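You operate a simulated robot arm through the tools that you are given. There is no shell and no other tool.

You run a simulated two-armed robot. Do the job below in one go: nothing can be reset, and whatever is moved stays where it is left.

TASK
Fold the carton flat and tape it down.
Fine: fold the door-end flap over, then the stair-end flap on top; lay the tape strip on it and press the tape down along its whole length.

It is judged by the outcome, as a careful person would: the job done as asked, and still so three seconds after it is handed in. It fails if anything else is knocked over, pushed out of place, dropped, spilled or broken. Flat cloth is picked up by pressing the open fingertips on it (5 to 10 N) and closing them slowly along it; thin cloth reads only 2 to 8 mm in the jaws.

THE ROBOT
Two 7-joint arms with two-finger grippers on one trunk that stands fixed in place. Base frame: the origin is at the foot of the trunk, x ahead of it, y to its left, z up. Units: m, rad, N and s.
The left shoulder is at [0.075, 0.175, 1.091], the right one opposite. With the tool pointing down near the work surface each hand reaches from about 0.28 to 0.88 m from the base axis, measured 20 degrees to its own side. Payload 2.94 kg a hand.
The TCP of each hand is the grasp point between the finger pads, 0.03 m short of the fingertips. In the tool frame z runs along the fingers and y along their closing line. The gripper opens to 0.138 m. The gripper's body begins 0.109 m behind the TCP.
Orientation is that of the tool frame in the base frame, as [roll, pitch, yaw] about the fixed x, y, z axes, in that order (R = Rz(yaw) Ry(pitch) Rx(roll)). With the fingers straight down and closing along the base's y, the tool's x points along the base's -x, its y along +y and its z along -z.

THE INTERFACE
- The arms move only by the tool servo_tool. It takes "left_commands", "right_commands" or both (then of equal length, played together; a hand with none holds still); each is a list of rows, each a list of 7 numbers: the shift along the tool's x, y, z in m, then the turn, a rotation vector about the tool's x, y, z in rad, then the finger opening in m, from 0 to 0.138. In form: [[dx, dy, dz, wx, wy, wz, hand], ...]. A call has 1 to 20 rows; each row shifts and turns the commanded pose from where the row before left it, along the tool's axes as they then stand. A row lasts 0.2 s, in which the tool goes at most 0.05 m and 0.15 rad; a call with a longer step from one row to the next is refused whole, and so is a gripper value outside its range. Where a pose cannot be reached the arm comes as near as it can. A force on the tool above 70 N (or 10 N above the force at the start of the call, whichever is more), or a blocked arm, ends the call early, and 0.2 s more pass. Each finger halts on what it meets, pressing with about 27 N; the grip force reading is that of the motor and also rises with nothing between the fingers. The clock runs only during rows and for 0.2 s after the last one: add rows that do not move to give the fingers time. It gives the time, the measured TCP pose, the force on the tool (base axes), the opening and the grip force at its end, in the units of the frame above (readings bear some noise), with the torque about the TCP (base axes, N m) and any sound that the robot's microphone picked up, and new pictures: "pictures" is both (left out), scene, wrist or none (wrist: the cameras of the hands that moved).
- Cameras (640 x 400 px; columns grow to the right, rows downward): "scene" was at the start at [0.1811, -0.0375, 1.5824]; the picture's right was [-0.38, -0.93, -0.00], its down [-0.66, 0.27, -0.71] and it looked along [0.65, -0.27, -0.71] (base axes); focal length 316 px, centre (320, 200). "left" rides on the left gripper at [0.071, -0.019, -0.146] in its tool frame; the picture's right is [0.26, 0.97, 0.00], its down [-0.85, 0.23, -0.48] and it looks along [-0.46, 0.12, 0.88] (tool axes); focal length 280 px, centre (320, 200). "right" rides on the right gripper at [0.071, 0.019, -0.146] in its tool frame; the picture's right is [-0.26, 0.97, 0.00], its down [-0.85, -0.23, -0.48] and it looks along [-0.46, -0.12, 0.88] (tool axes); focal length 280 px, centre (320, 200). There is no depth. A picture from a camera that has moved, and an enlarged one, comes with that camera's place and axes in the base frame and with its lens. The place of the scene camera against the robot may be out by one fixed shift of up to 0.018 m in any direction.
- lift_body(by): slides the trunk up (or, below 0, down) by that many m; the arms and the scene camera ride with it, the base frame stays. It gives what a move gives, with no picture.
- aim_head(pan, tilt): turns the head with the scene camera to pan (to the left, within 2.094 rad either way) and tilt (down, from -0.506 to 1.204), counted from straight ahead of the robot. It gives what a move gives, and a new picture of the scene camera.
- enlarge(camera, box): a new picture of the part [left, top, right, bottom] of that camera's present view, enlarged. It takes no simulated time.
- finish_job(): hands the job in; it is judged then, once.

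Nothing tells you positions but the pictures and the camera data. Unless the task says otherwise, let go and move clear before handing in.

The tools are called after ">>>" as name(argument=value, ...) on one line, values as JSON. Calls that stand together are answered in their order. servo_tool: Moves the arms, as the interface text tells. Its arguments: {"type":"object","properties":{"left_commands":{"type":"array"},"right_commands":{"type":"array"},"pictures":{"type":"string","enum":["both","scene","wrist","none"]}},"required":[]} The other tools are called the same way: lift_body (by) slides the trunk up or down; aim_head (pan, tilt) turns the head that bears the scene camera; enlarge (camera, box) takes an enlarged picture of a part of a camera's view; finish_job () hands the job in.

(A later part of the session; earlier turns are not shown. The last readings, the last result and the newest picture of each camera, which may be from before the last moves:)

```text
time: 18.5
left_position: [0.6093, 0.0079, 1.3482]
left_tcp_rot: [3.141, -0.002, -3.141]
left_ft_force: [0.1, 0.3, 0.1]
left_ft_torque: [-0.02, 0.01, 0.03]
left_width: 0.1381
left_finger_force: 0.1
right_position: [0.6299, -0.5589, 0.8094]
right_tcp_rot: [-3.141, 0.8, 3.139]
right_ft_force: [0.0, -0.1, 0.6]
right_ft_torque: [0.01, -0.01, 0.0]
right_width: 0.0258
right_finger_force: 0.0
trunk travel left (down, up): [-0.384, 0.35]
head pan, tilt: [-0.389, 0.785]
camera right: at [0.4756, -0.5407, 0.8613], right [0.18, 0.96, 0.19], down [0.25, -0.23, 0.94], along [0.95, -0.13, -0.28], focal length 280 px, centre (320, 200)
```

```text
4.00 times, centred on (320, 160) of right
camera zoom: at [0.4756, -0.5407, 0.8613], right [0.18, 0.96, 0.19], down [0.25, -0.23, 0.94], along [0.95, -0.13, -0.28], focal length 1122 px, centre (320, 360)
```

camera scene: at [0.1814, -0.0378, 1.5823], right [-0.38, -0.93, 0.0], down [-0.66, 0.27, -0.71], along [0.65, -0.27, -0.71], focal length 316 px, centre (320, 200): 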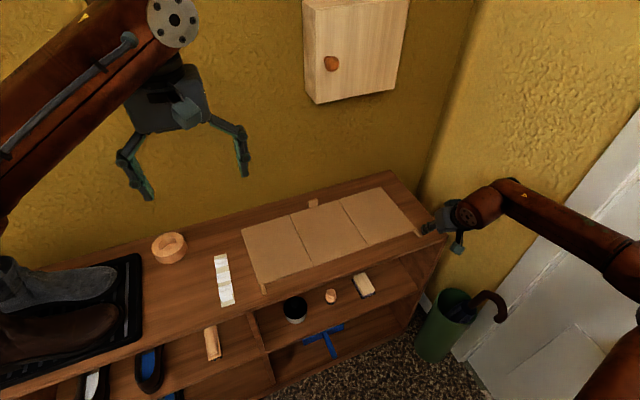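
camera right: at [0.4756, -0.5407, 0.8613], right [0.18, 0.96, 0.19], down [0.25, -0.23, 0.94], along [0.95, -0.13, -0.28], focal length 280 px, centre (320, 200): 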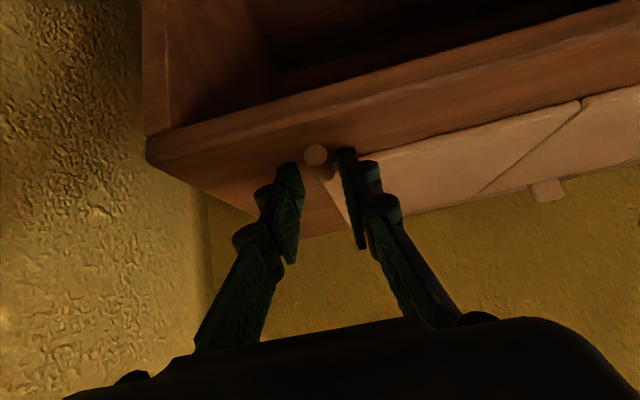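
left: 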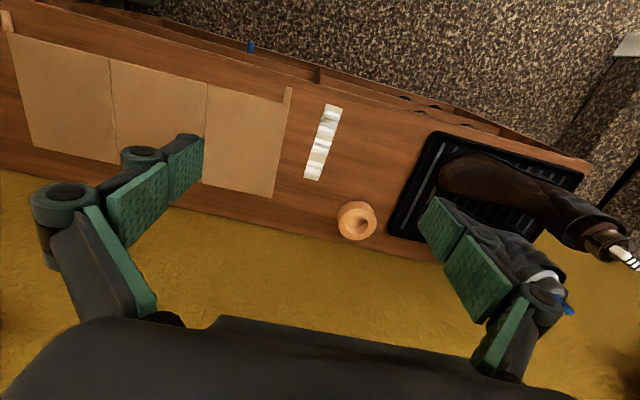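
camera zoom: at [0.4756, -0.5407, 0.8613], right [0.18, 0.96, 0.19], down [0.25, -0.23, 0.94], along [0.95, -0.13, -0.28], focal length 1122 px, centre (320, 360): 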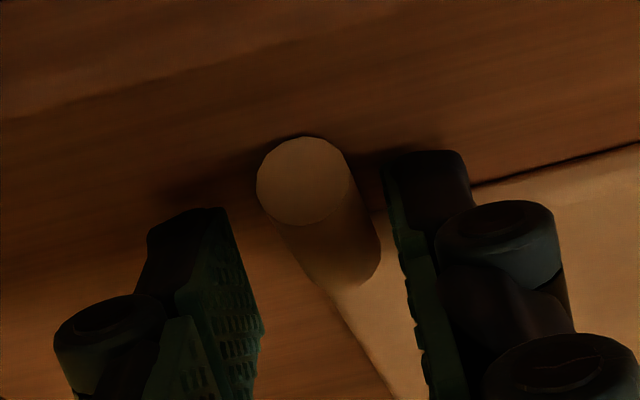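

The handle is centred between the pads within about 1 mm and there's no contact force. I'll close slowly onto it.

>>> servo_tool(right_commands=[[0, 0, 0, 0, 0, 0, 0.02], [0, 0, 0, 0, 0, 0, 0.017], [0, 0, 0, 0, 0, 0, 0.015], [0, 0, 0, 0, 0, 0, 0.013], [0, 0, 0, 0, 0, 0, 0.01], [0, 0, 0, 0, 0, 0, 0.006], [0, 0, 0, 0, 0, 0, 0.002], [0, 0, 0, 0, 0, 0, 0.0]], pictures="wrist")

>>> enlarge(camera="right", box=[260, 110, 380, 210])

>>> enlarge(camera="scene", box=[220, 180, 460, 330])

```text
time: 20.3
left_position: [0.6096, 0.0061, 1.3464]
left_tcp_rot: [-3.141, 0.001, 3.141]
left_ft_force: [-0.4, 0.2, 0.0]
left_ft_torque: [-0.03, 0.0, 0.02]
left_width: 0.138
left_finger_force: 0.0
right_position: [0.6299, -0.5592, 0.8102]
right_tcp_rot: [-3.141, 0.799, 3.139]
right_ft_force: [-0.3, 2.5, 0.7]
right_ft_torque: [0.04, -0.07, 0.11]
right_width: 0.0136
right_finger_force: 26.9
trunk travel left (down, up): [-0.384, 0.35]
head pan, tilt: [-0.389, 0.785]
camera right: at [0.4757, -0.5405, 0.8614], right [0.18, 0.96, 0.19], down [0.25, -0.23, 0.94], along [0.95, -0.13, -0.28], focal length 280 px, centre (320, 200)
```

right: 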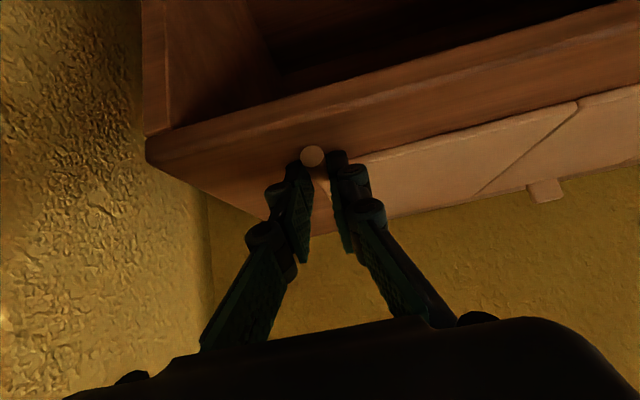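

```text
4.00 times, centred on (320, 160) of right
camera zoom: at [0.4757, -0.5405, 0.8614], right [0.18, 0.96, 0.19], down [0.25, -0.23, 0.94], along [0.95, -0.13, -0.28], focal length 1122 px, centre (320, 360)
```

zoom: 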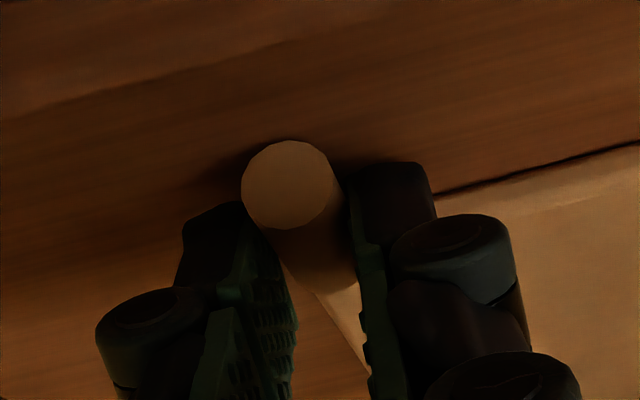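

```text
2.67 times, centred on (340, 255) of scene
camera zoom: at [0.1125, -0.0376, 1.7046], right [-0.38, -0.93, 0.0], down [-0.66, 0.27, -0.71], along [0.65, -0.27, -0.71], focal length 843 px, centre (267, 53)
```

zoom: 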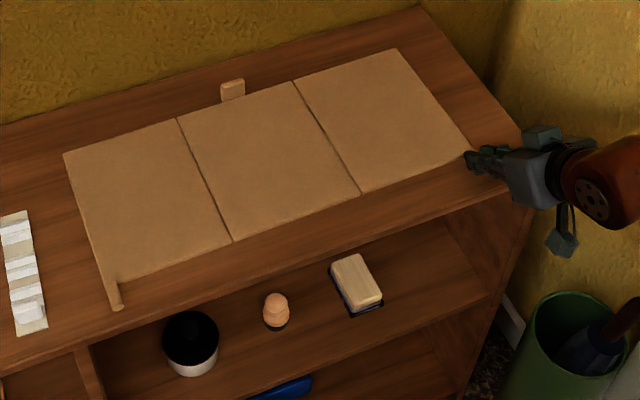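

The handle is gripped: width 13.6 mm, 27 N, and the carton hasn't moved. I'll start the folding arc with a small lift about the crease (y ≈ -0.384, radius ≈ 0.173 m) and check the forces.

>>> servo_tool(right_commands=[[-0.00541, 0.0002, -0.00525, 0, 0, 0, 0.0], [-0.00541, 0.0005, -0.00526, 0, 0, 0, 0.0], [-0.00537, 0.0008, -0.00521, 0, 0, 0, 0.0], [-0.00536, 0.0012, -0.00521, 0, 0, 0, 0.0], [0, 0, 0, 0, 0, 0, 0.0]], pictures="both")

>>> enlarge(camera="scene", box=[220, 180, 460, 330])

```text
time: 21.5
left_position: [0.6102, 0.0073, 1.3475]
left_tcp_rot: [3.141, 0.0, 3.141]
left_ft_force: [-0.3, 0.7, -0.5]
left_ft_torque: [0.01, 0.03, 0.01]
left_width: 0.138
left_finger_force: 0.1
right_position: [0.6282, -0.5572, 0.8403]
right_tcp_rot: [3.139, 0.802, 3.139]
right_ft_force: [-1.2, -0.5, -0.6]
right_ft_torque: [-0.01, -0.07, 0.07]
right_width: 0.0135
right_finger_force: 27.0
trunk travel left (down, up): [-0.384, 0.35]
head pan, tilt: [-0.389, 0.785]
camera scene: at [0.1125, -0.0382, 1.7045], right [-0.38, -0.93, 0.0], down [-0.66, 0.27, -0.71], along [0.65, -0.27, -0.71], focal length 316 px, centre (320, 200)
camera right: at [0.4744, -0.5382, 0.8921], right [0.18, 0.96, 0.19], down [0.25, -0.23, 0.94], along [0.95, -0.13, -0.28], focal length 280 px, centre (320, 200)
```

scene: 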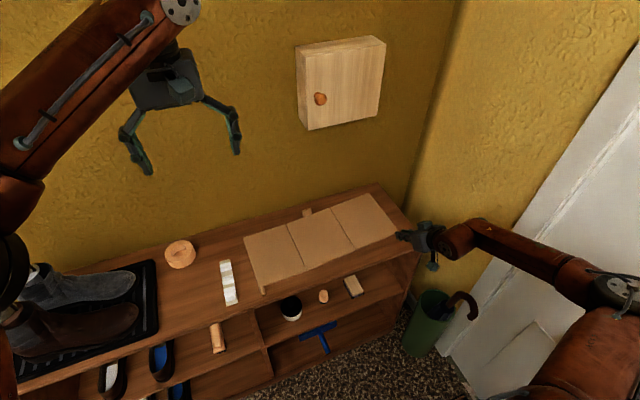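
right: 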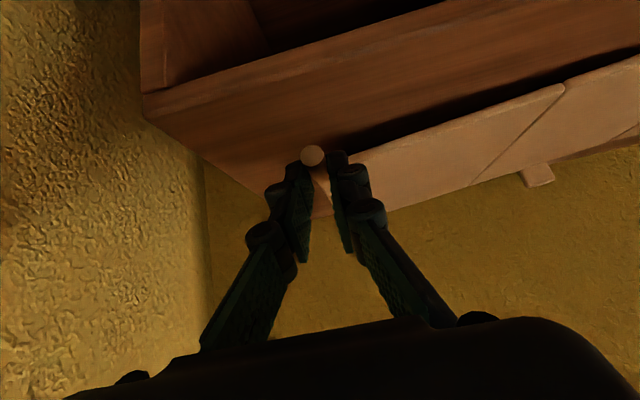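

```text
2.67 times, centred on (340, 255) of scene
camera zoom: at [0.1125, -0.0382, 1.7045], right [-0.38, -0.93, 0.0], down [-0.66, 0.27, -0.71], along [0.65, -0.27, -0.71], focal length 843 px, centre (267, 53)
```

zoom: 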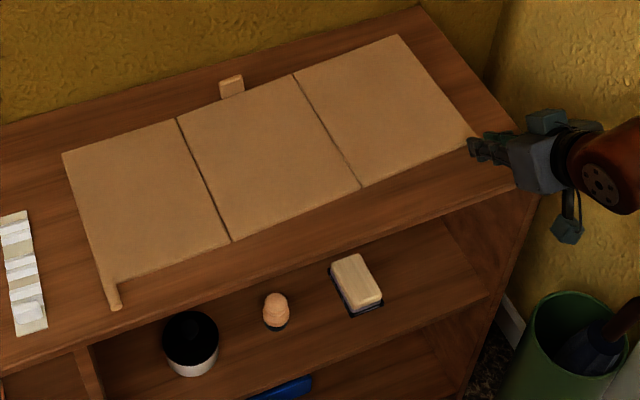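

The lift shows the middle panel rising with the flap: the crease is stiff and the carton isn't fixed down. I'll lower it again, keep hold of the handle, and bring the left hand in to hold the middle panel down while the right folds.

>>> servo_tool(right_commands=[[0.00536, -0.0012, 0.00521, 0, 0, 0, 0.0], [0.00537, -0.0008, 0.00521, 0, 0, 0, 0.0], [0.00541, -0.0005, 0.00526, 0, 0, 0, 0.0], [0.0051, -0.0002, 0.0049, 0, 0, 0, 0.0], [0, 0, 0, 0, 0, 0, 0.0]], pictures="scene")

>>> enlarge(camera="scene", box=[220, 180, 460, 330])

```text
time: 22.7
left_position: [0.6086, 0.007, 1.3468]
left_tcp_rot: [3.141, 0.001, 3.141]
left_ft_force: [0.5, 0.1, 0.6]
left_ft_torque: [0.03, 0.0, 0.03]
left_width: 0.1381
left_finger_force: 0.2
right_position: [0.6304, -0.5605, 0.8117]
right_tcp_rot: [-3.141, 0.803, 3.14]
right_ft_force: [1.3, 0.3, 0.8]
right_ft_torque: [0.09, -0.3, 0.13]
right_width: 0.0136
right_finger_force: 26.8
trunk travel left (down, up): [-0.384, 0.35]
head pan, tilt: [-0.389, 0.785]
camera scene: at [0.1124, -0.0376, 1.7046], right [-0.38, -0.93, 0.0], down [-0.66, 0.27, -0.71], along [0.65, -0.27, -0.71], focal length 316 px, centre (320, 200)
```

scene: 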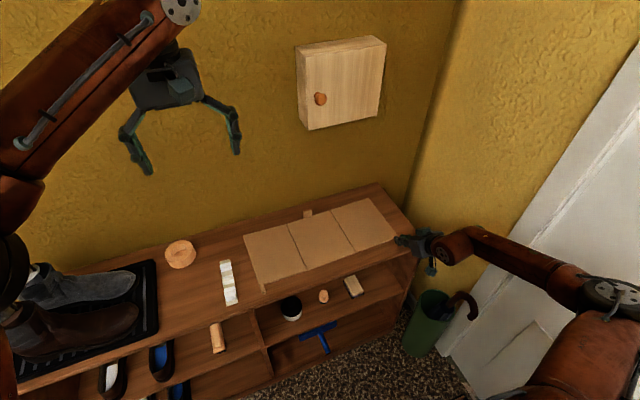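

```text
2.67 times, centred on (340, 255) of scene
camera zoom: at [0.1124, -0.0376, 1.7046], right [-0.38, -0.93, 0.0], down [-0.66, 0.27, -0.71], along [0.65, -0.27, -0.71], focal length 843 px, centre (267, 53)
```

zoom: 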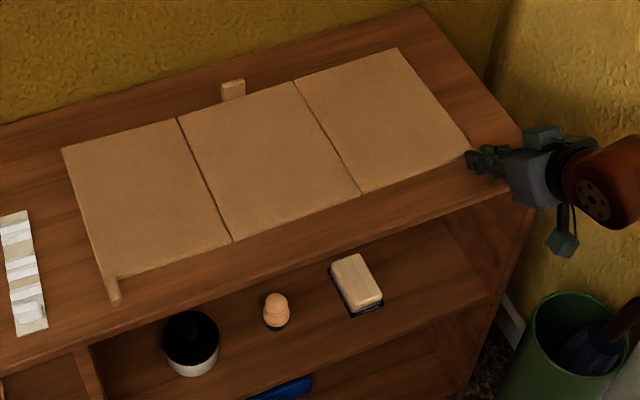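

The hinges keep the angle they're put at: the stair flap stayed bent up slightly and the middle panel is down again. Next I'll close and reorient the left hand, tilted forward and turned toward the carton, to use as a hold-down.

>>> servo_tool(left_commands=[[0, 0, 0, 0, 0, 0.15, 0.1], [0, 0, 0, 0, 0, 0.15, 0.08], [0, 0, 0, 0, 0, 0.15, 0.06], [0, 0, 0, 0, 0, 0.15, 0.04], [0, 0, 0, 0, -0.1334, 0, 0.02], [0, 0, 0, 0, -0.1334, 0, 0.0], [0, 0, 0, 0, -0.1333, 0, 0.0], [0, 0, 0, 0, -0.1333, 0, 0.0], [0, 0, 0, 0, -0.1333, 0, 0.0], [0, 0, 0, 0, -0.1333, 0, 0.0], [0, 0, 0, 0, 0, 0, 0.0]], pictures="none")

```text
time: 25.1
left_position: [0.608, 0.006, 1.3479]
left_tcp_rot: [-3.142, 0.803, 2.541]
left_ft_force: [0.9, -1.2, -0.2]
left_ft_torque: [-0.01, -0.01, 0.01]
left_width: 0.0
left_finger_force: 27.1
right_position: [0.6286, -0.5591, 0.8111]
right_tcp_rot: [3.14, 0.8, 3.14]
right_ft_force: [-0.6, 0.0, -1.3]
right_ft_torque: [0.01, 0.15, 0.1]
right_width: 0.0136
right_finger_force: 27.2
trunk travel left (down, up): [-0.384, 0.35]
head pan, tilt: [-0.389, 0.785]
```

Orientation reached. Now I'll move the left hand to a point above and in front of the middle panel.

>>> servo_tool(left_commands=[[0.0173, -0.0152, 0.0357, 0, 0, 0, 0], [0.0173, -0.0152, 0.0357, 0, 0, 0, 0], [0.0173, -0.0152, 0.0357, 0, 0, 0, 0], [0.0173, -0.0152, 0.0357, 0, 0, 0, 0], [0.0173, -0.0152, 0.0357, 0, 0, 0, 0], [0.0173, -0.0152, 0.0357, 0, 0, 0, 0], [0.0173, -0.0152, 0.0357, 0, 0, 0, 0], [0.0173, -0.0152, 0.0357, 0, 0, 0, 0], [0.0173, -0.0152, 0.0357, 0, 0, 0, 0], [0.0173, -0.0152, 0.0357, 0, 0, 0, 0], [0.0173, -0.0152, 0.0357, 0, 0, 0, 0], [0.0173, -0.0152, 0.0357, 0, 0, 0, 0], [0, 0, 0, 0, 0, 0, 0]], pictures="both")

```text
time: 27.9
left_position: [0.6404, -0.2355, 0.9022]
left_tcp_rot: [3.139, 0.801, 2.541]
left_ft_force: [-0.1, 0.4, 1.0]
left_ft_torque: [-0.01, -0.02, -0.02]
left_width: 0.0
left_finger_force: 26.5
right_position: [0.6296, -0.5603, 0.8103]
right_tcp_rot: [-3.141, 0.799, 3.14]
right_ft_force: [1.0, 0.2, -0.8]
right_ft_torque: [-0.04, -0.05, 0.04]
right_width: 0.0137
right_finger_force: 27.1
trunk travel left (down, up): [-0.384, 0.35]
head pan, tilt: [-0.389, 0.785]
camera scene: at [0.1123, -0.0376, 1.7046], right [-0.38, -0.93, 0.0], down [-0.66, 0.27, -0.71], along [0.65, -0.27, -0.71], focal length 316 px, centre (320, 200)
camera left: at [0.5034, -0.1641, 0.9518], right [0.39, 0.9, -0.19], down [0.34, 0.05, 0.94], along [0.86, -0.43, -0.28], focal length 280 px, centre (320, 200)
```

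scene: 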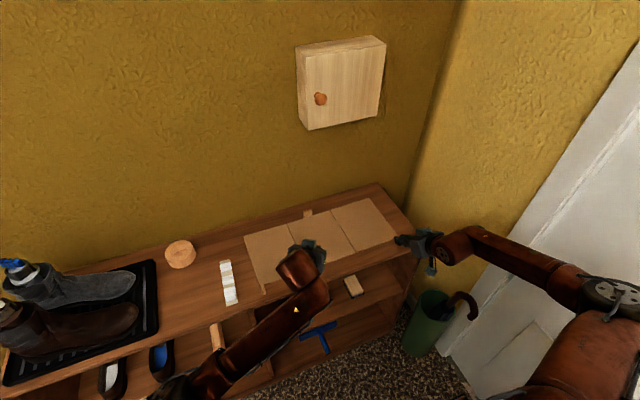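
left: 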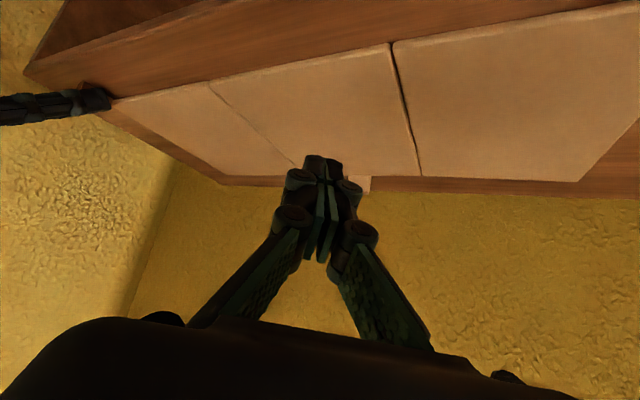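

The left hand is well placed, with its fingertips just in front of and above the middle panel. I'll bring it down close to the panel surface.

>>> servo_tool(left_commands=[[0.0093, -0.0043, 0.0311, 0, 0, 0, 0], [0.0093, -0.0043, 0.0311, 0, 0, 0, 0], [0.0083, -0.0043, 0.0291, 0, 0, 0, 0], [0, 0, 0, 0, 0, 0, 0]], pictures="both")

>>> enlarge(camera="scene", box=[220, 180, 460, 330])

```text
time: 28.9
left_position: [0.6708, -0.2718, 0.8167]
left_tcp_rot: [3.141, 0.801, 2.54]
left_ft_force: [-0.7, 1.2, -1.0]
left_ft_torque: [-0.03, 0.0, -0.01]
left_width: 0.0
left_finger_force: 27.1
right_position: [0.6303, -0.5605, 0.8099]
right_tcp_rot: [-3.141, 0.799, 3.141]
right_ft_force: [-0.6, 0.6, -1.2]
right_ft_torque: [-0.03, 0.03, 0.08]
right_width: 0.0136
right_finger_force: 26.7
trunk travel left (down, up): [-0.384, 0.35]
head pan, tilt: [-0.389, 0.785]
camera scene: at [0.1123, -0.0378, 1.7046], right [-0.38, -0.93, 0.0], down [-0.66, 0.27, -0.71], along [0.65, -0.27, -0.71], focal length 316 px, centre (320, 200)
camera left: at [0.5335, -0.2009, 0.8678], right [0.39, 0.9, -0.19], down [0.34, 0.05, 0.94], along [0.86, -0.43, -0.28], focal length 280 px, centre (320, 200)
```

scene: 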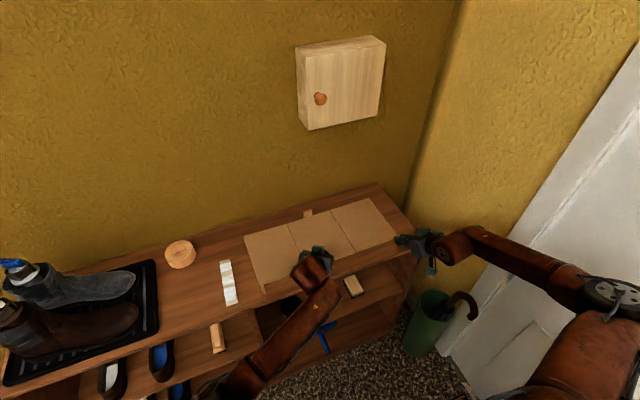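
left: 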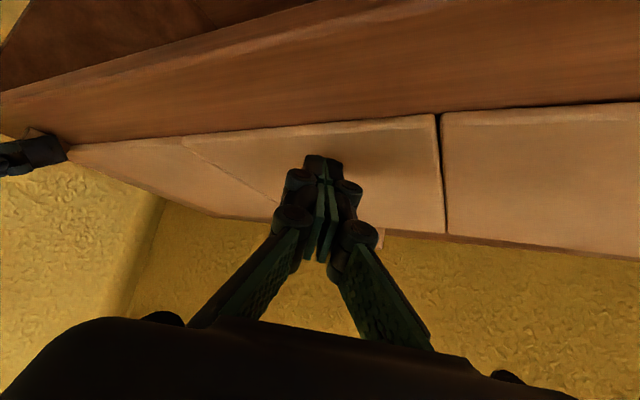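

```text
2.67 times, centred on (340, 255) of scene
camera zoom: at [0.1123, -0.0378, 1.7046], right [-0.38, -0.93, 0.0], down [-0.66, 0.27, -0.71], along [0.65, -0.27, -0.71], focal length 843 px, centre (267, 53)
```

zoom: 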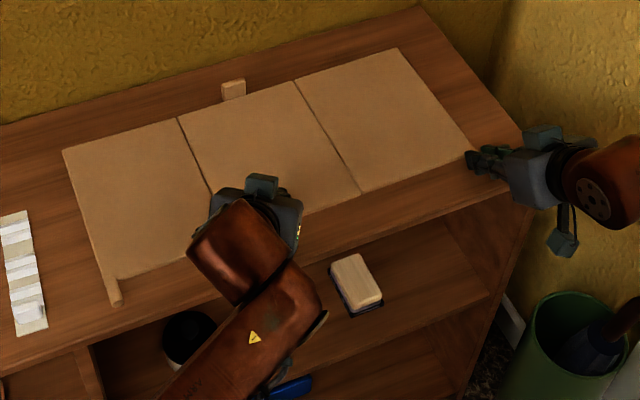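

The left fingertips are just above the middle panel at about (0.69, -0.284). I'll press down in 2 mm steps and read the force.

>>> servo_tool(left_commands=[[0.00143, 0, 0.00139, 0, 0, 0, 0], [0.00143, 0, 0.00139, 0, 0, 0, 0], [0, 0, 0, 0, 0, 0, 0]], pictures="none")

```text
time: 29.7
left_position: [0.6717, -0.2731, 0.8148]
left_tcp_rot: [3.14, 0.802, 2.54]
left_ft_force: [0.4, 0.1, 3.4]
left_ft_torque: [-0.04, -0.04, -0.02]
left_width: 0.0061
left_finger_force: 26.1
right_position: [0.6287, -0.5604, 0.8113]
right_tcp_rot: [-3.141, 0.799, 3.141]
right_ft_force: [-0.4, -0.8, -0.4]
right_ft_torque: [-0.04, 0.1, 0.03]
right_width: 0.0136
right_finger_force: 26.5
trunk travel left (down, up): [-0.384, 0.35]
head pan, tilt: [-0.389, 0.785]
```

Contact at about 3.4 N. I'll press a little further for a firm hold.

>>> servo_tool(left_commands=[[0.00143, 0, 0.00139, 0, 0, 0, 0], [0.00143, 0, 0.00139, 0, 0, 0, 0], [0, 0, 0, 0, 0, 0, 0]], pictures="wrist")

>>> enlarge(camera="left", box=[220, 80, 480, 260])

```text
time: 30.5
left_position: [0.6718, -0.2733, 0.8153]
left_tcp_rot: [3.138, 0.808, 2.538]
left_ft_force: [1.2, 6.8, 24.4]
left_ft_torque: [0.01, -0.27, -0.02]
left_width: 0.0058
left_finger_force: 27.0
right_position: [0.6273, -0.5605, 0.8127]
right_tcp_rot: [-3.139, 0.801, -3.141]
right_ft_force: [0.2, -4.9, -0.4]
right_ft_torque: [-0.13, 0.26, -0.03]
right_width: 0.0138
right_finger_force: 27.0
trunk travel left (down, up): [-0.384, 0.35]
head pan, tilt: [-0.389, 0.785]
camera left: at [0.5339, -0.2012, 0.8633], right [0.4, 0.9, -0.19], down [0.33, 0.05, 0.94], along [0.86, -0.44, -0.28], focal length 280 px, centre (320, 200)
```

left: 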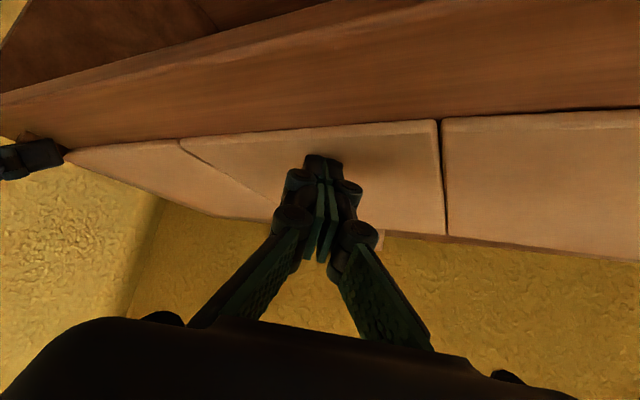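

```text
2.22 times, centred on (350, 170) of left
camera zoom: at [0.5339, -0.2012, 0.8633], right [0.4, 0.9, -0.19], down [0.33, 0.05, 0.94], along [0.86, -0.44, -0.28], focal length 623 px, centre (253, 267)
```

zoom: 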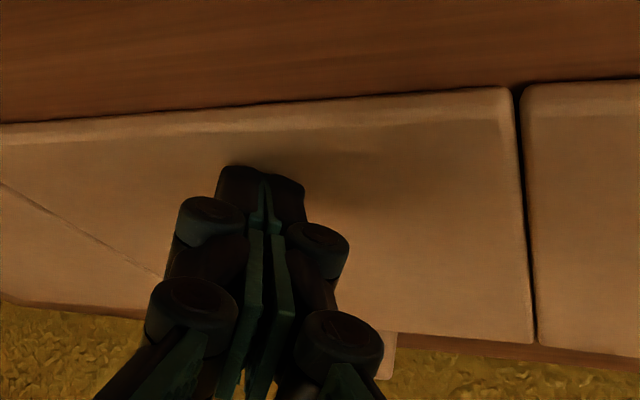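

The hold is now 24 N with some sideways push, more than I want. I'll back off about 2 mm of command to a gentler hold.

>>> servo_tool(left_commands=[[-0.00143, 0, -0.00139, 0, 0, 0, 0], [0, 0, 0, 0, 0, 0, 0]], pictures="none")

```text
time: 31.1
left_position: [0.6712, -0.2729, 0.8153]
left_tcp_rot: [3.139, 0.805, 2.54]
left_ft_force: [8.8, 0.2, 22.5]
left_ft_torque: [-0.16, -0.48, 0.09]
left_width: 0.0061
left_finger_force: 27.2
right_position: [0.6289, -0.5607, 0.8118]
right_tcp_rot: [3.141, 0.802, 3.139]
right_ft_force: [-3.0, -5.6, 0.0]
right_ft_torque: [-0.1, -0.14, 0.0]
right_width: 0.0138
right_finger_force: 27.4
trunk travel left (down, up): [-0.384, 0.35]
head pan, tilt: [-0.389, 0.785]
```

>>> servo_tool(left_commands=[[-0.00108, 0, -0.00104, 0, 0, 0, 0], [0, 0, 0, 0, 0, 0, 0]], pictures="none")

```text
time: 31.7
left_position: [0.6709, -0.2738, 0.8153]
left_tcp_rot: [3.141, 0.801, 2.54]
left_ft_force: [4.6, -1.1, 19.1]
left_ft_torque: [-0.16, -0.3, 0.01]
left_width: 0.0059
left_finger_force: 27.0
right_position: [0.6281, -0.5607, 0.811]
right_tcp_rot: [3.14, 0.801, 3.139]
right_ft_force: [-1.0, -3.9, 0.1]
right_ft_torque: [-0.09, 0.1, -0.02]
right_width: 0.0137
right_finger_force: 26.8
trunk travel left (down, up): [-0.384, 0.35]
head pan, tilt: [-0.389, 0.785]
```

Holding the panel at about 19 N. Now I'll lift the door-end flap through its first 10 degrees with the right hand and check that only the flap rises.

>>> servo_tool(right_commands=[[-0.00541, 0.0002, -0.00525, 0, 0, 0, 0.0], [-0.00541, 0.0005, -0.00526, 0, 0, 0, 0.0], [-0.00537, 0.0008, -0.00521, 0, 0, 0, 0.0], [-0.00536, 0.0012, -0.00521, 0, 0, 0, 0.0], [0, 0, 0, 0, 0, 0, 0.0]], pictures="both")

>>> enlarge(camera="scene", box=[220, 180, 460, 330])

```text
time: 32.9
left_position: [0.6715, -0.2727, 0.8141]
left_tcp_rot: [3.14, 0.801, 2.539]
left_ft_force: [0.5, -1.4, 17.0]
left_ft_torque: [-0.11, -0.14, -0.03]
left_width: 0.0062
left_finger_force: 27.1
right_position: [0.6285, -0.5569, 0.8414]
right_tcp_rot: [3.141, 0.801, 3.139]
right_ft_force: [-1.0, -6.0, -0.1]
right_ft_torque: [-0.17, 0.22, -0.04]
right_width: 0.0137
right_finger_force: 27.4
trunk travel left (down, up): [-0.384, 0.35]
head pan, tilt: [-0.389, 0.785]
camera scene: at [0.1103, -0.0382, 1.7047], right [-0.38, -0.93, 0.0], down [-0.65, 0.27, -0.71], along [0.65, -0.27, -0.71], focal length 316 px, centre (320, 200)
camera right: at [0.4748, -0.5381, 0.8935], right [0.18, 0.96, 0.19], down [0.25, -0.23, 0.94], along [0.95, -0.13, -0.28], focal length 280 px, centre (320, 200)
```

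scene: 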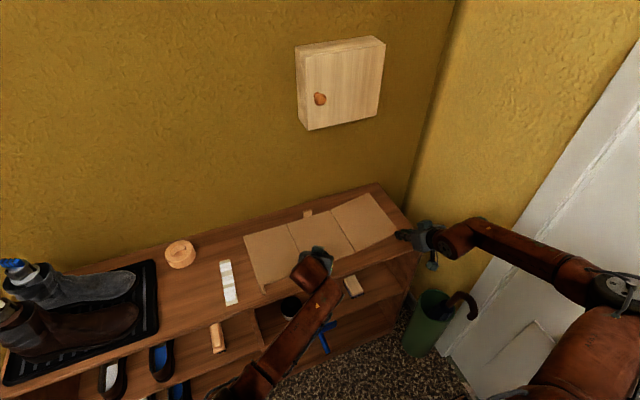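
right: 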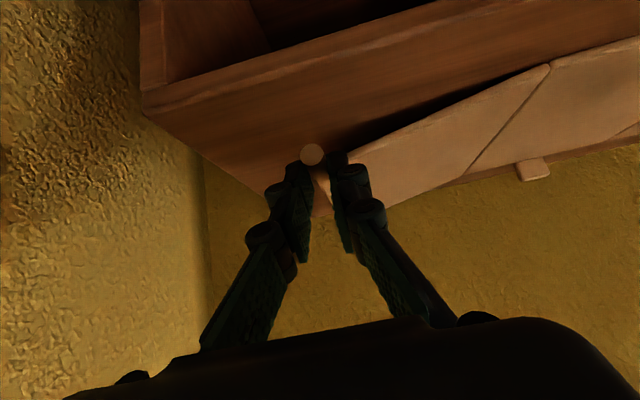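

```text
2.67 times, centred on (340, 255) of scene
camera zoom: at [0.1103, -0.0382, 1.7047], right [-0.38, -0.93, 0.0], down [-0.65, 0.27, -0.71], along [0.65, -0.27, -0.71], focal length 843 px, centre (267, 53)
```

zoom: 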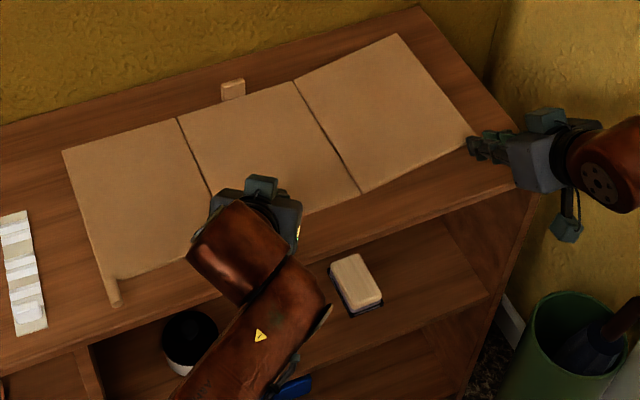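

That works: the flap now bends at its crease and the middle panel stays down. I'll carry on along the arc to about 40 degrees.

>>> servo_tool(right_commands=[[-0.0106, 0.0023, -0.0103, 0, 0, 0, 0.0], [-0.01035, 0.00455, -0.01005, 0, 0, 0, 0.0], [-0.01003, 0.0058, -0.00974, 0, 0, 0, 0.0], [-0.00963, 0.00699, -0.00936, 0, 0, 0, 0.0], [-0.00916, 0.00813, -0.0089, 0, 0, 0, 0.0], [-0.00861, 0.00921, -0.00836, 0, 0, 0, 0.0], [0, 0, 0, 0, 0, 0, 0.0]], pictures="both")

>>> enlarge(camera="scene", box=[220, 180, 460, 330])

```text
time: 34.5
left_position: [0.6718, -0.2724, 0.8155]
left_tcp_rot: [3.141, 0.802, 2.54]
left_ft_force: [-5.5, -2.2, 13.8]
left_ft_torque: [-0.16, 0.04, -0.02]
left_width: 0.0059
left_finger_force: 27.0
right_position: [0.6274, -0.5197, 0.9244]
right_tcp_rot: [3.14, 0.803, 3.139]
right_ft_force: [2.1, 2.7, -1.9]
right_ft_torque: [0.09, -0.13, 0.03]
right_width: 0.0137
right_finger_force: 26.8
trunk travel left (down, up): [-0.384, 0.35]
head pan, tilt: [-0.389, 0.785]
camera scene: at [0.1109, -0.0376, 1.7047], right [-0.38, -0.93, 0.0], down [-0.65, 0.27, -0.71], along [0.65, -0.27, -0.71], focal length 316 px, centre (320, 200)
camera right: at [0.4736, -0.5003, 0.9762], right [0.18, 0.96, 0.19], down [0.25, -0.23, 0.94], along [0.95, -0.12, -0.28], focal length 280 px, centre (320, 200)
```

scene: 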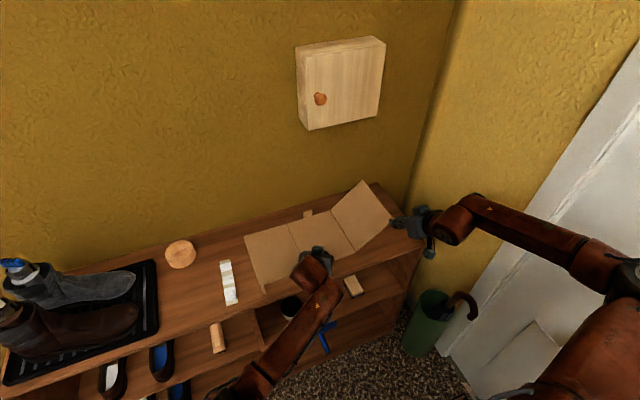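
right: 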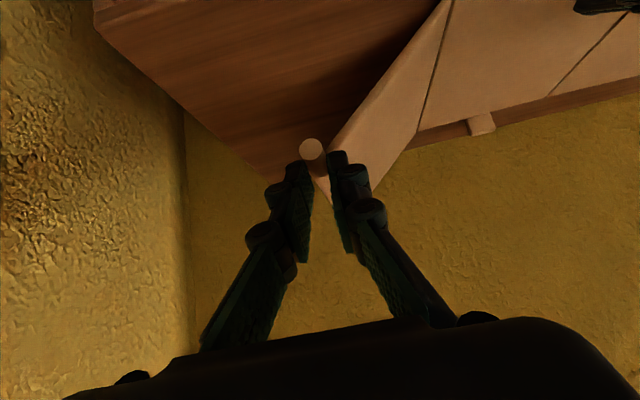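

```text
2.67 times, centred on (340, 255) of scene
camera zoom: at [0.1109, -0.0376, 1.7047], right [-0.38, -0.93, 0.0], down [-0.65, 0.27, -0.71], along [0.65, -0.27, -0.71], focal length 843 px, centre (267, 53)
```

zoom: 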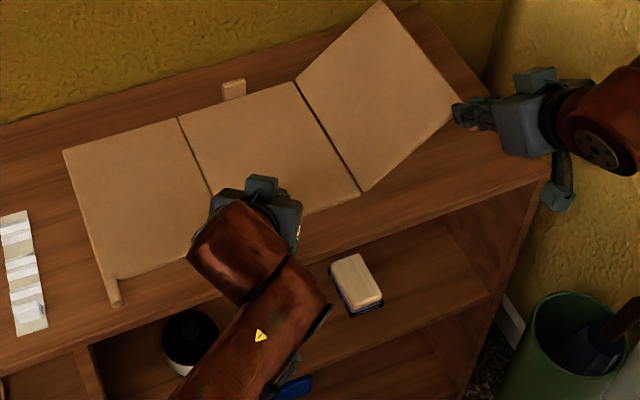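

Folding smoothly with small forces. Continuing from 40 to 70 degrees.

>>> servo_tool(right_commands=[[-0.00801, 0.01043, -0.00778, 0, 0, 0, 0.0], [-0.00734, 0.01126, -0.00713, 0, 0, 0, 0.0], [-0.00661, 0.01201, -0.00642, 0, 0, 0, 0.0], [-0.00584, 0.01276, -0.00567, 0, 0, 0, 0.0], [-0.00501, 0.01343, -0.00486, 0, 0, 0, 0.0], [-0.00416, 0.01398, -0.00404, 0, 0, 0, 0.0], [0, 0, 0, 0, 0, 0, 0.0]], pictures="both")

>>> enlarge(camera="scene", box=[220, 130, 460, 330])

```text
time: 36.1
left_position: [0.6721, -0.2716, 0.816]
left_tcp_rot: [3.138, 0.8, 2.54]
left_ft_force: [4.5, 1.6, 7.9]
left_ft_torque: [0.0, -0.2, 0.04]
left_width: 0.0061
left_finger_force: 27.1
right_position: [0.6283, -0.4458, 0.9752]
right_tcp_rot: [3.14, 0.806, 3.141]
right_ft_force: [-4.3, -4.2, 12.2]
right_ft_torque: [-0.11, -0.19, -0.05]
right_width: 0.0131
right_finger_force: 27.2
trunk travel left (down, up): [-0.384, 0.35]
head pan, tilt: [-0.389, 0.785]
camera scene: at [0.1098, -0.0372, 1.7048], right [-0.38, -0.93, 0.0], down [-0.65, 0.27, -0.71], along [0.65, -0.27, -0.71], focal length 316 px, centre (320, 200)
camera right: at [0.4743, -0.4263, 1.027], right [0.18, 0.96, 0.19], down [0.25, -0.23, 0.94], along [0.95, -0.12, -0.28], focal length 280 px, centre (320, 200)
```

scene: 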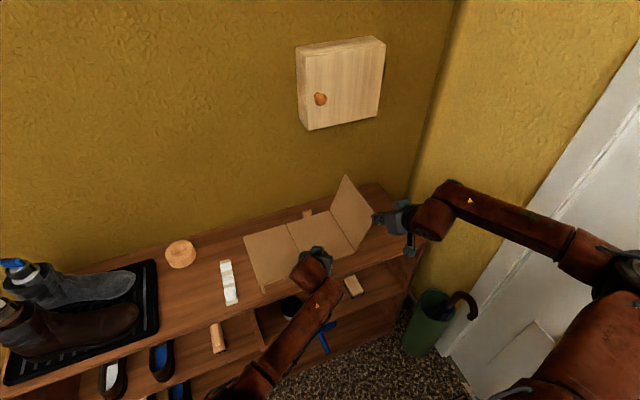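
right: 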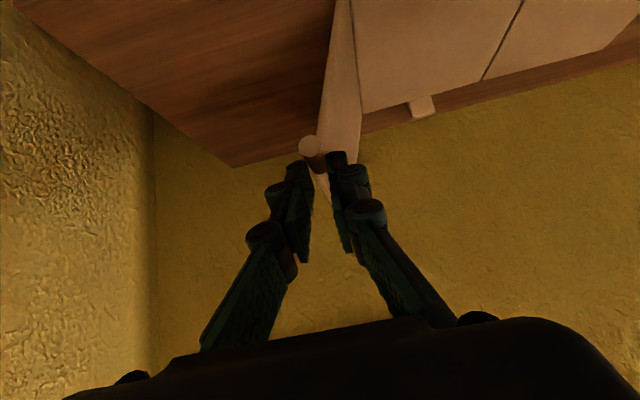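

```text
2.00 times, centred on (340, 230) of scene
camera zoom: at [0.1098, -0.0372, 1.7048], right [-0.38, -0.93, 0.0], down [-0.65, 0.27, -0.71], along [0.65, -0.27, -0.71], focal length 632 px, centre (280, 140)
```

zoom: 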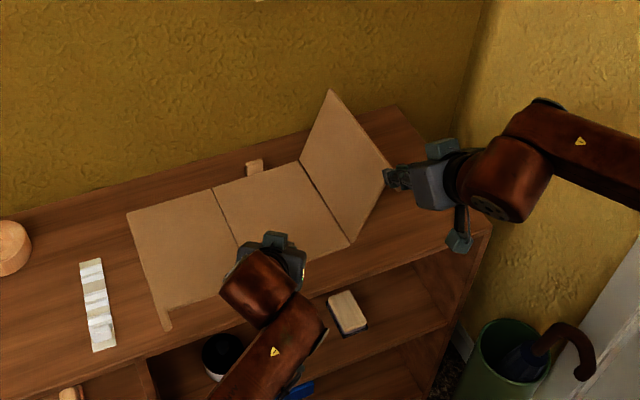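

The door flap is at about 70 degrees, but the width dropped to 13.1 mm and there's a +12 N vertical force. The handle has slipped toward my fingertips, so the true radius is nearer 0.170 m. I'll relax the grip slightly while still caging the handle, lower about 6 mm and re-grip.

>>> servo_tool(right_commands=[[0.00215, -0.0005, 0.00209, 0, 0, 0, 0.019], [0.00215, 0, 0.00209, 0, 0, 0, 0.019], [0, 0, 0, 0, 0, 0, 0.013], [0, 0, 0, 0, 0, 0, 0.005], [0, 0, 0, 0, 0, 0, 0.0], [0, 0, 0, 0, 0, 0, 0.0]], pictures="wrist")

>>> enlarge(camera="right", box=[250, 90, 400, 210])

```text
time: 37.5
left_position: [0.6727, -0.2723, 0.8157]
left_tcp_rot: [3.14, 0.805, 2.541]
left_ft_force: [-0.2, 4.5, 11.0]
left_ft_torque: [0.07, -0.1, 0.05]
left_width: 0.0058
left_finger_force: 26.9
right_position: [0.6284, -0.4474, 0.9692]
right_tcp_rot: [-3.14, 0.8, 3.139]
right_ft_force: [-0.4, 0.7, -0.8]
right_ft_torque: [0.05, 0.03, 0.14]
right_width: 0.0135
right_finger_force: 26.8
trunk travel left (down, up): [-0.384, 0.35]
head pan, tilt: [-0.389, 0.785]
camera right: at [0.4744, -0.4275, 1.0197], right [0.18, 0.96, 0.19], down [0.25, -0.23, 0.94], along [0.95, -0.13, -0.28], focal length 280 px, centre (320, 200)
```

right: 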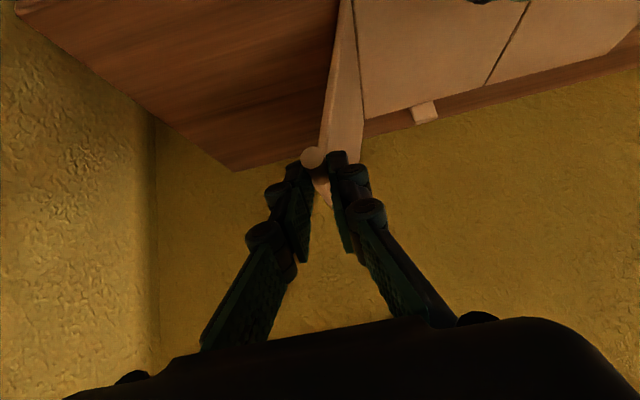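

```text
3.33 times, centred on (325, 150) of right
camera zoom: at [0.4744, -0.4275, 1.0197], right [0.18, 0.96, 0.19], down [0.25, -0.23, 0.94], along [0.95, -0.13, -0.28], focal length 935 px, centre (303, 367)
```

zoom: 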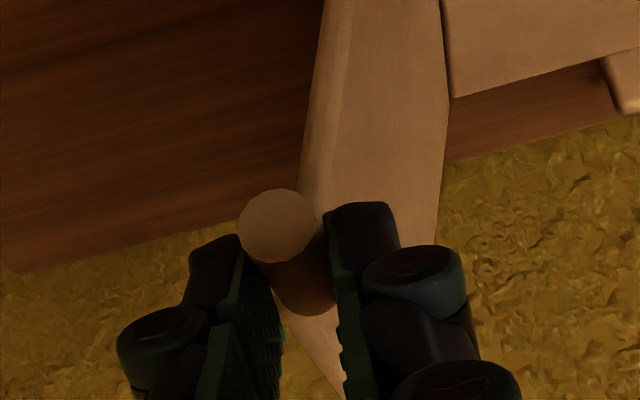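

Grip restored with low forces. Now along the corrected arc (crease at y ≈ -0.389, r = 0.170) from 70 to 100 degrees.

>>> servo_tool(right_commands=[[-0.00359, 0.0145, -0.00348, 0, 0, 0, 0.0], [-0.0023, 0.0145, -0.00223, 0, 0, 0, 0.0], [-0.00143, 0.0147, -0.00139, 0, 0, 0, 0.0], [-0.00043, 0.0148, -0.00042, 0, 0, 0, 0.0], [0, 0, 0, 0, 0, 0, 0.0]], pictures="both")

>>> enlarge(camera="scene", box=[220, 130, 460, 330])

```text
time: 38.7
left_position: [0.6708, -0.2734, 0.815]
left_tcp_rot: [3.141, 0.801, 2.539]
left_ft_force: [-0.8, -0.1, 11.7]
left_ft_torque: [-0.08, -0.02, 0.03]
left_width: 0.0061
left_finger_force: 26.8
right_position: [0.6292, -0.3887, 0.9798]
right_tcp_rot: [3.14, 0.799, 3.14]
right_ft_force: [-0.9, 0.5, -2.8]
right_ft_torque: [0.03, 0.06, 0.09]
right_width: 0.0137
right_finger_force: 26.8
trunk travel left (down, up): [-0.384, 0.35]
head pan, tilt: [-0.389, 0.785]
camera scene: at [0.1114, -0.0376, 1.7046], right [-0.38, -0.93, 0.0], down [-0.65, 0.27, -0.71], along [0.65, -0.27, -0.71], focal length 316 px, centre (320, 200)
camera right: at [0.4748, -0.3691, 1.0312], right [0.18, 0.96, 0.19], down [0.25, -0.23, 0.94], along [0.95, -0.12, -0.28], focal length 280 px, centre (320, 200)
```

scene: 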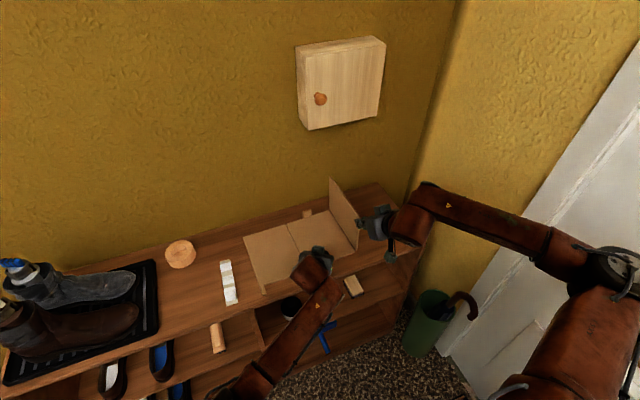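
right: 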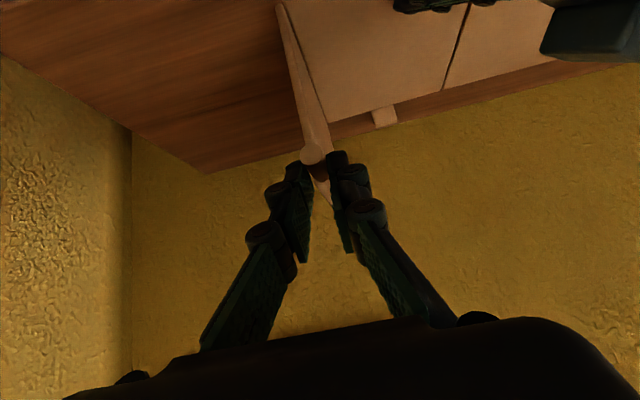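

```text
2.00 times, centred on (340, 230) of scene
camera zoom: at [0.1114, -0.0376, 1.7046], right [-0.38, -0.93, 0.0], down [-0.65, 0.27, -0.71], along [0.65, -0.27, -0.71], focal length 632 px, centre (280, 140)
```

zoom: 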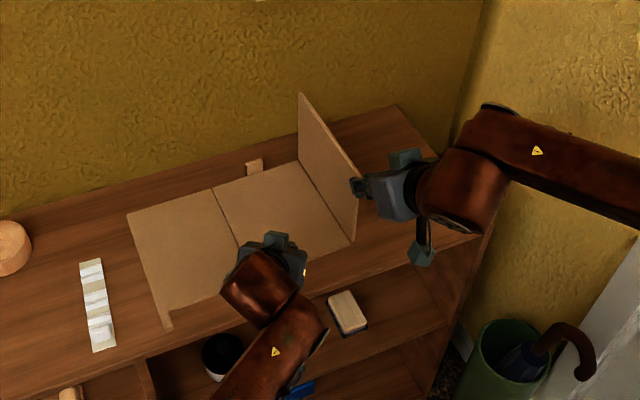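

The door flap is vertical with low forces. Continuing to about 110 degrees, keeping an eye on the gap between the hands.

>>> servo_tool(right_commands=[[0.0006, 0.0148, 0.0006, 0, 0, 0, 0.0], [0.0016, 0.0147, 0.00155, 0, 0, 0, 0.0], [0.0023, 0.0145, 0.00223, 0, 0, 0, 0.0], [0.00323, 0.0141, 0.00314, 0, 0, 0, 0.0], [0, 0, 0, 0, 0, 0, 0.0]], pictures="both")

>>> enlarge(camera="scene", box=[220, 130, 460, 330])

```text
time: 39.9
left_position: [0.6721, -0.2738, 0.8145]
left_tcp_rot: [3.14, 0.802, 2.54]
left_ft_force: [1.7, -2.5, 9.1]
left_ft_torque: [-0.17, -0.11, -0.01]
left_width: 0.0064
left_finger_force: 27.2
right_position: [0.6296, -0.3311, 0.9687]
right_tcp_rot: [3.138, 0.802, 3.14]
right_ft_force: [-5.4, 1.0, 0.2]
right_ft_torque: [0.03, 0.24, 0.08]
right_width: 0.0134
right_finger_force: 26.8
trunk travel left (down, up): [-0.384, 0.35]
head pan, tilt: [-0.389, 0.785]
camera scene: at [0.1108, -0.0378, 1.7047], right [-0.38, -0.93, 0.0], down [-0.65, 0.27, -0.71], along [0.65, -0.27, -0.71], focal length 316 px, centre (320, 200)
camera right: at [0.4736, -0.3113, 1.02], right [0.18, 0.96, 0.19], down [0.25, -0.23, 0.94], along [0.95, -0.12, -0.28], focal length 280 px, centre (320, 200)
```

scene: 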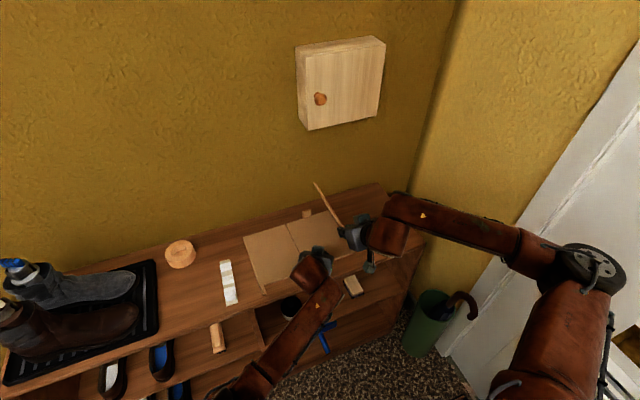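
right: 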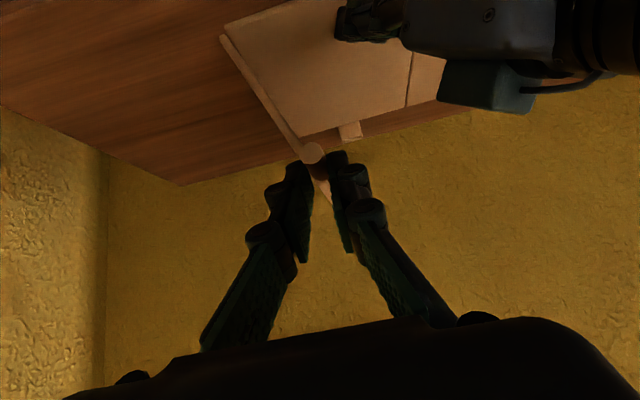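

```text
2.00 times, centred on (340, 230) of scene
camera zoom: at [0.1108, -0.0378, 1.7047], right [-0.38, -0.93, 0.0], down [-0.65, 0.27, -0.71], along [0.65, -0.27, -0.71], focal length 632 px, centre (280, 140)
```

zoom: 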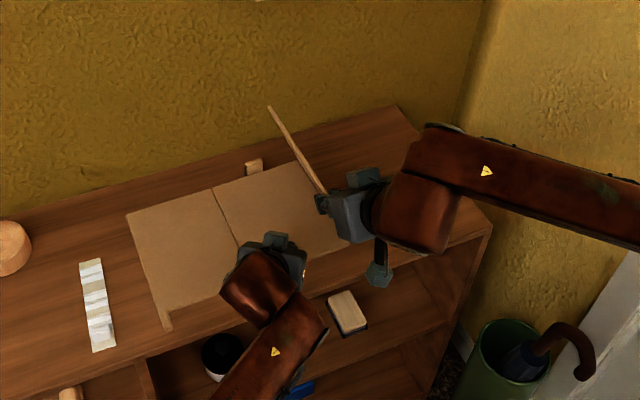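

The flap is at about 110 degrees, leaning over the middle panel, and the right hand still holds it. I'll withdraw the left hand back along its own axis, then off to the left.

>>> servo_tool(left_commands=[[0, 0, -0.02, 0, 0, 0, 0], [0, 0, -0.03, 0, 0, 0, 0], [0.0095, 0.0261, -0.0242, 0, 0, 0, 0], [0.0095, 0.0261, -0.0242, 0, 0, 0, 0], [0.0095, 0.0261, -0.0242, 0, 0, 0, 0], [0.0095, 0.0261, -0.0242, 0, 0, 0, 0], [0.0095, 0.0261, -0.0242, 0, 0, 0, 0], [0.0095, 0.0261, -0.0242, 0, 0, 0, 0], [0, 0, 0, 0, 0, 0, 0]], pictures="both")

>>> enlarge(camera="scene", box=[220, 130, 460, 330])

```text
time: 41.9
left_position: [0.6144, -0.0407, 0.906]
left_tcp_rot: [3.14, 0.801, 2.54]
left_ft_force: [0.4, -0.1, -0.1]
left_ft_torque: [-0.02, 0.0, 0.0]
left_width: 0.0001
left_finger_force: 26.7
right_position: [0.6274, -0.3305, 0.9684]
right_tcp_rot: [3.141, 0.803, 3.139]
right_ft_force: [1.3, 1.2, 2.9]
right_ft_torque: [0.07, 0.03, 0.13]
right_width: 0.0134
right_finger_force: 27.5
trunk travel left (down, up): [-0.384, 0.35]
head pan, tilt: [-0.389, 0.785]
camera scene: at [0.1119, -0.0375, 1.7046], right [-0.38, -0.93, 0.0], down [-0.65, 0.27, -0.71], along [0.65, -0.27, -0.71], focal length 316 px, centre (320, 200)
camera left: at [0.4758, 0.031, 0.9564], right [0.39, 0.9, -0.19], down [0.34, 0.05, 0.94], along [0.86, -0.43, -0.28], focal length 280 px, centre (320, 200)
```

scene: 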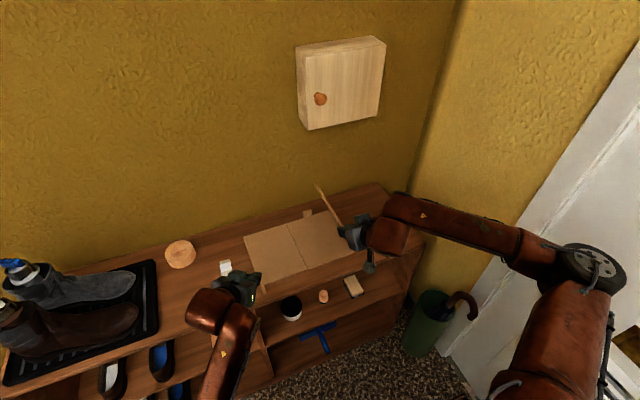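
left: 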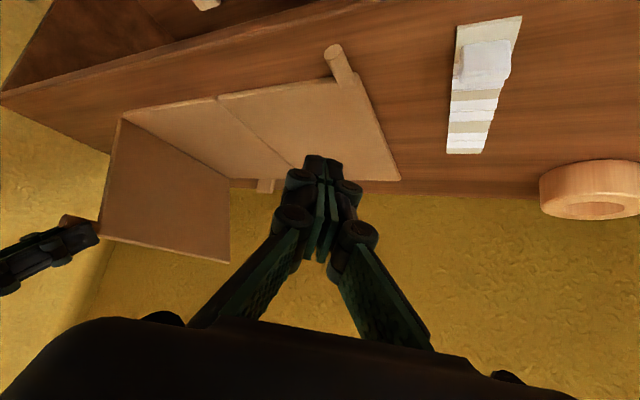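

```text
2.00 times, centred on (340, 230) of scene
camera zoom: at [0.1119, -0.0375, 1.7046], right [-0.38, -0.93, 0.0], down [-0.65, 0.27, -0.71], along [0.65, -0.27, -0.71], focal length 632 px, centre (280, 140)
```

zoom: 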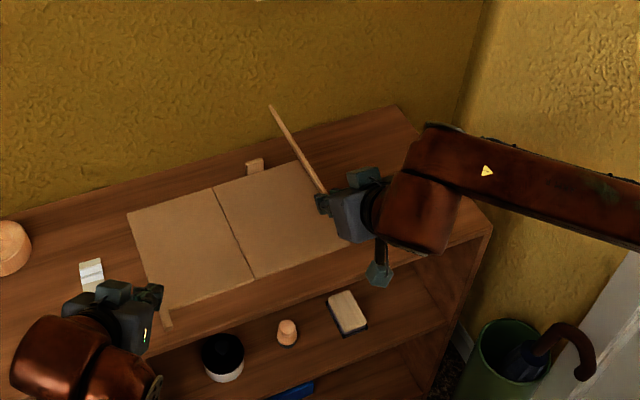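

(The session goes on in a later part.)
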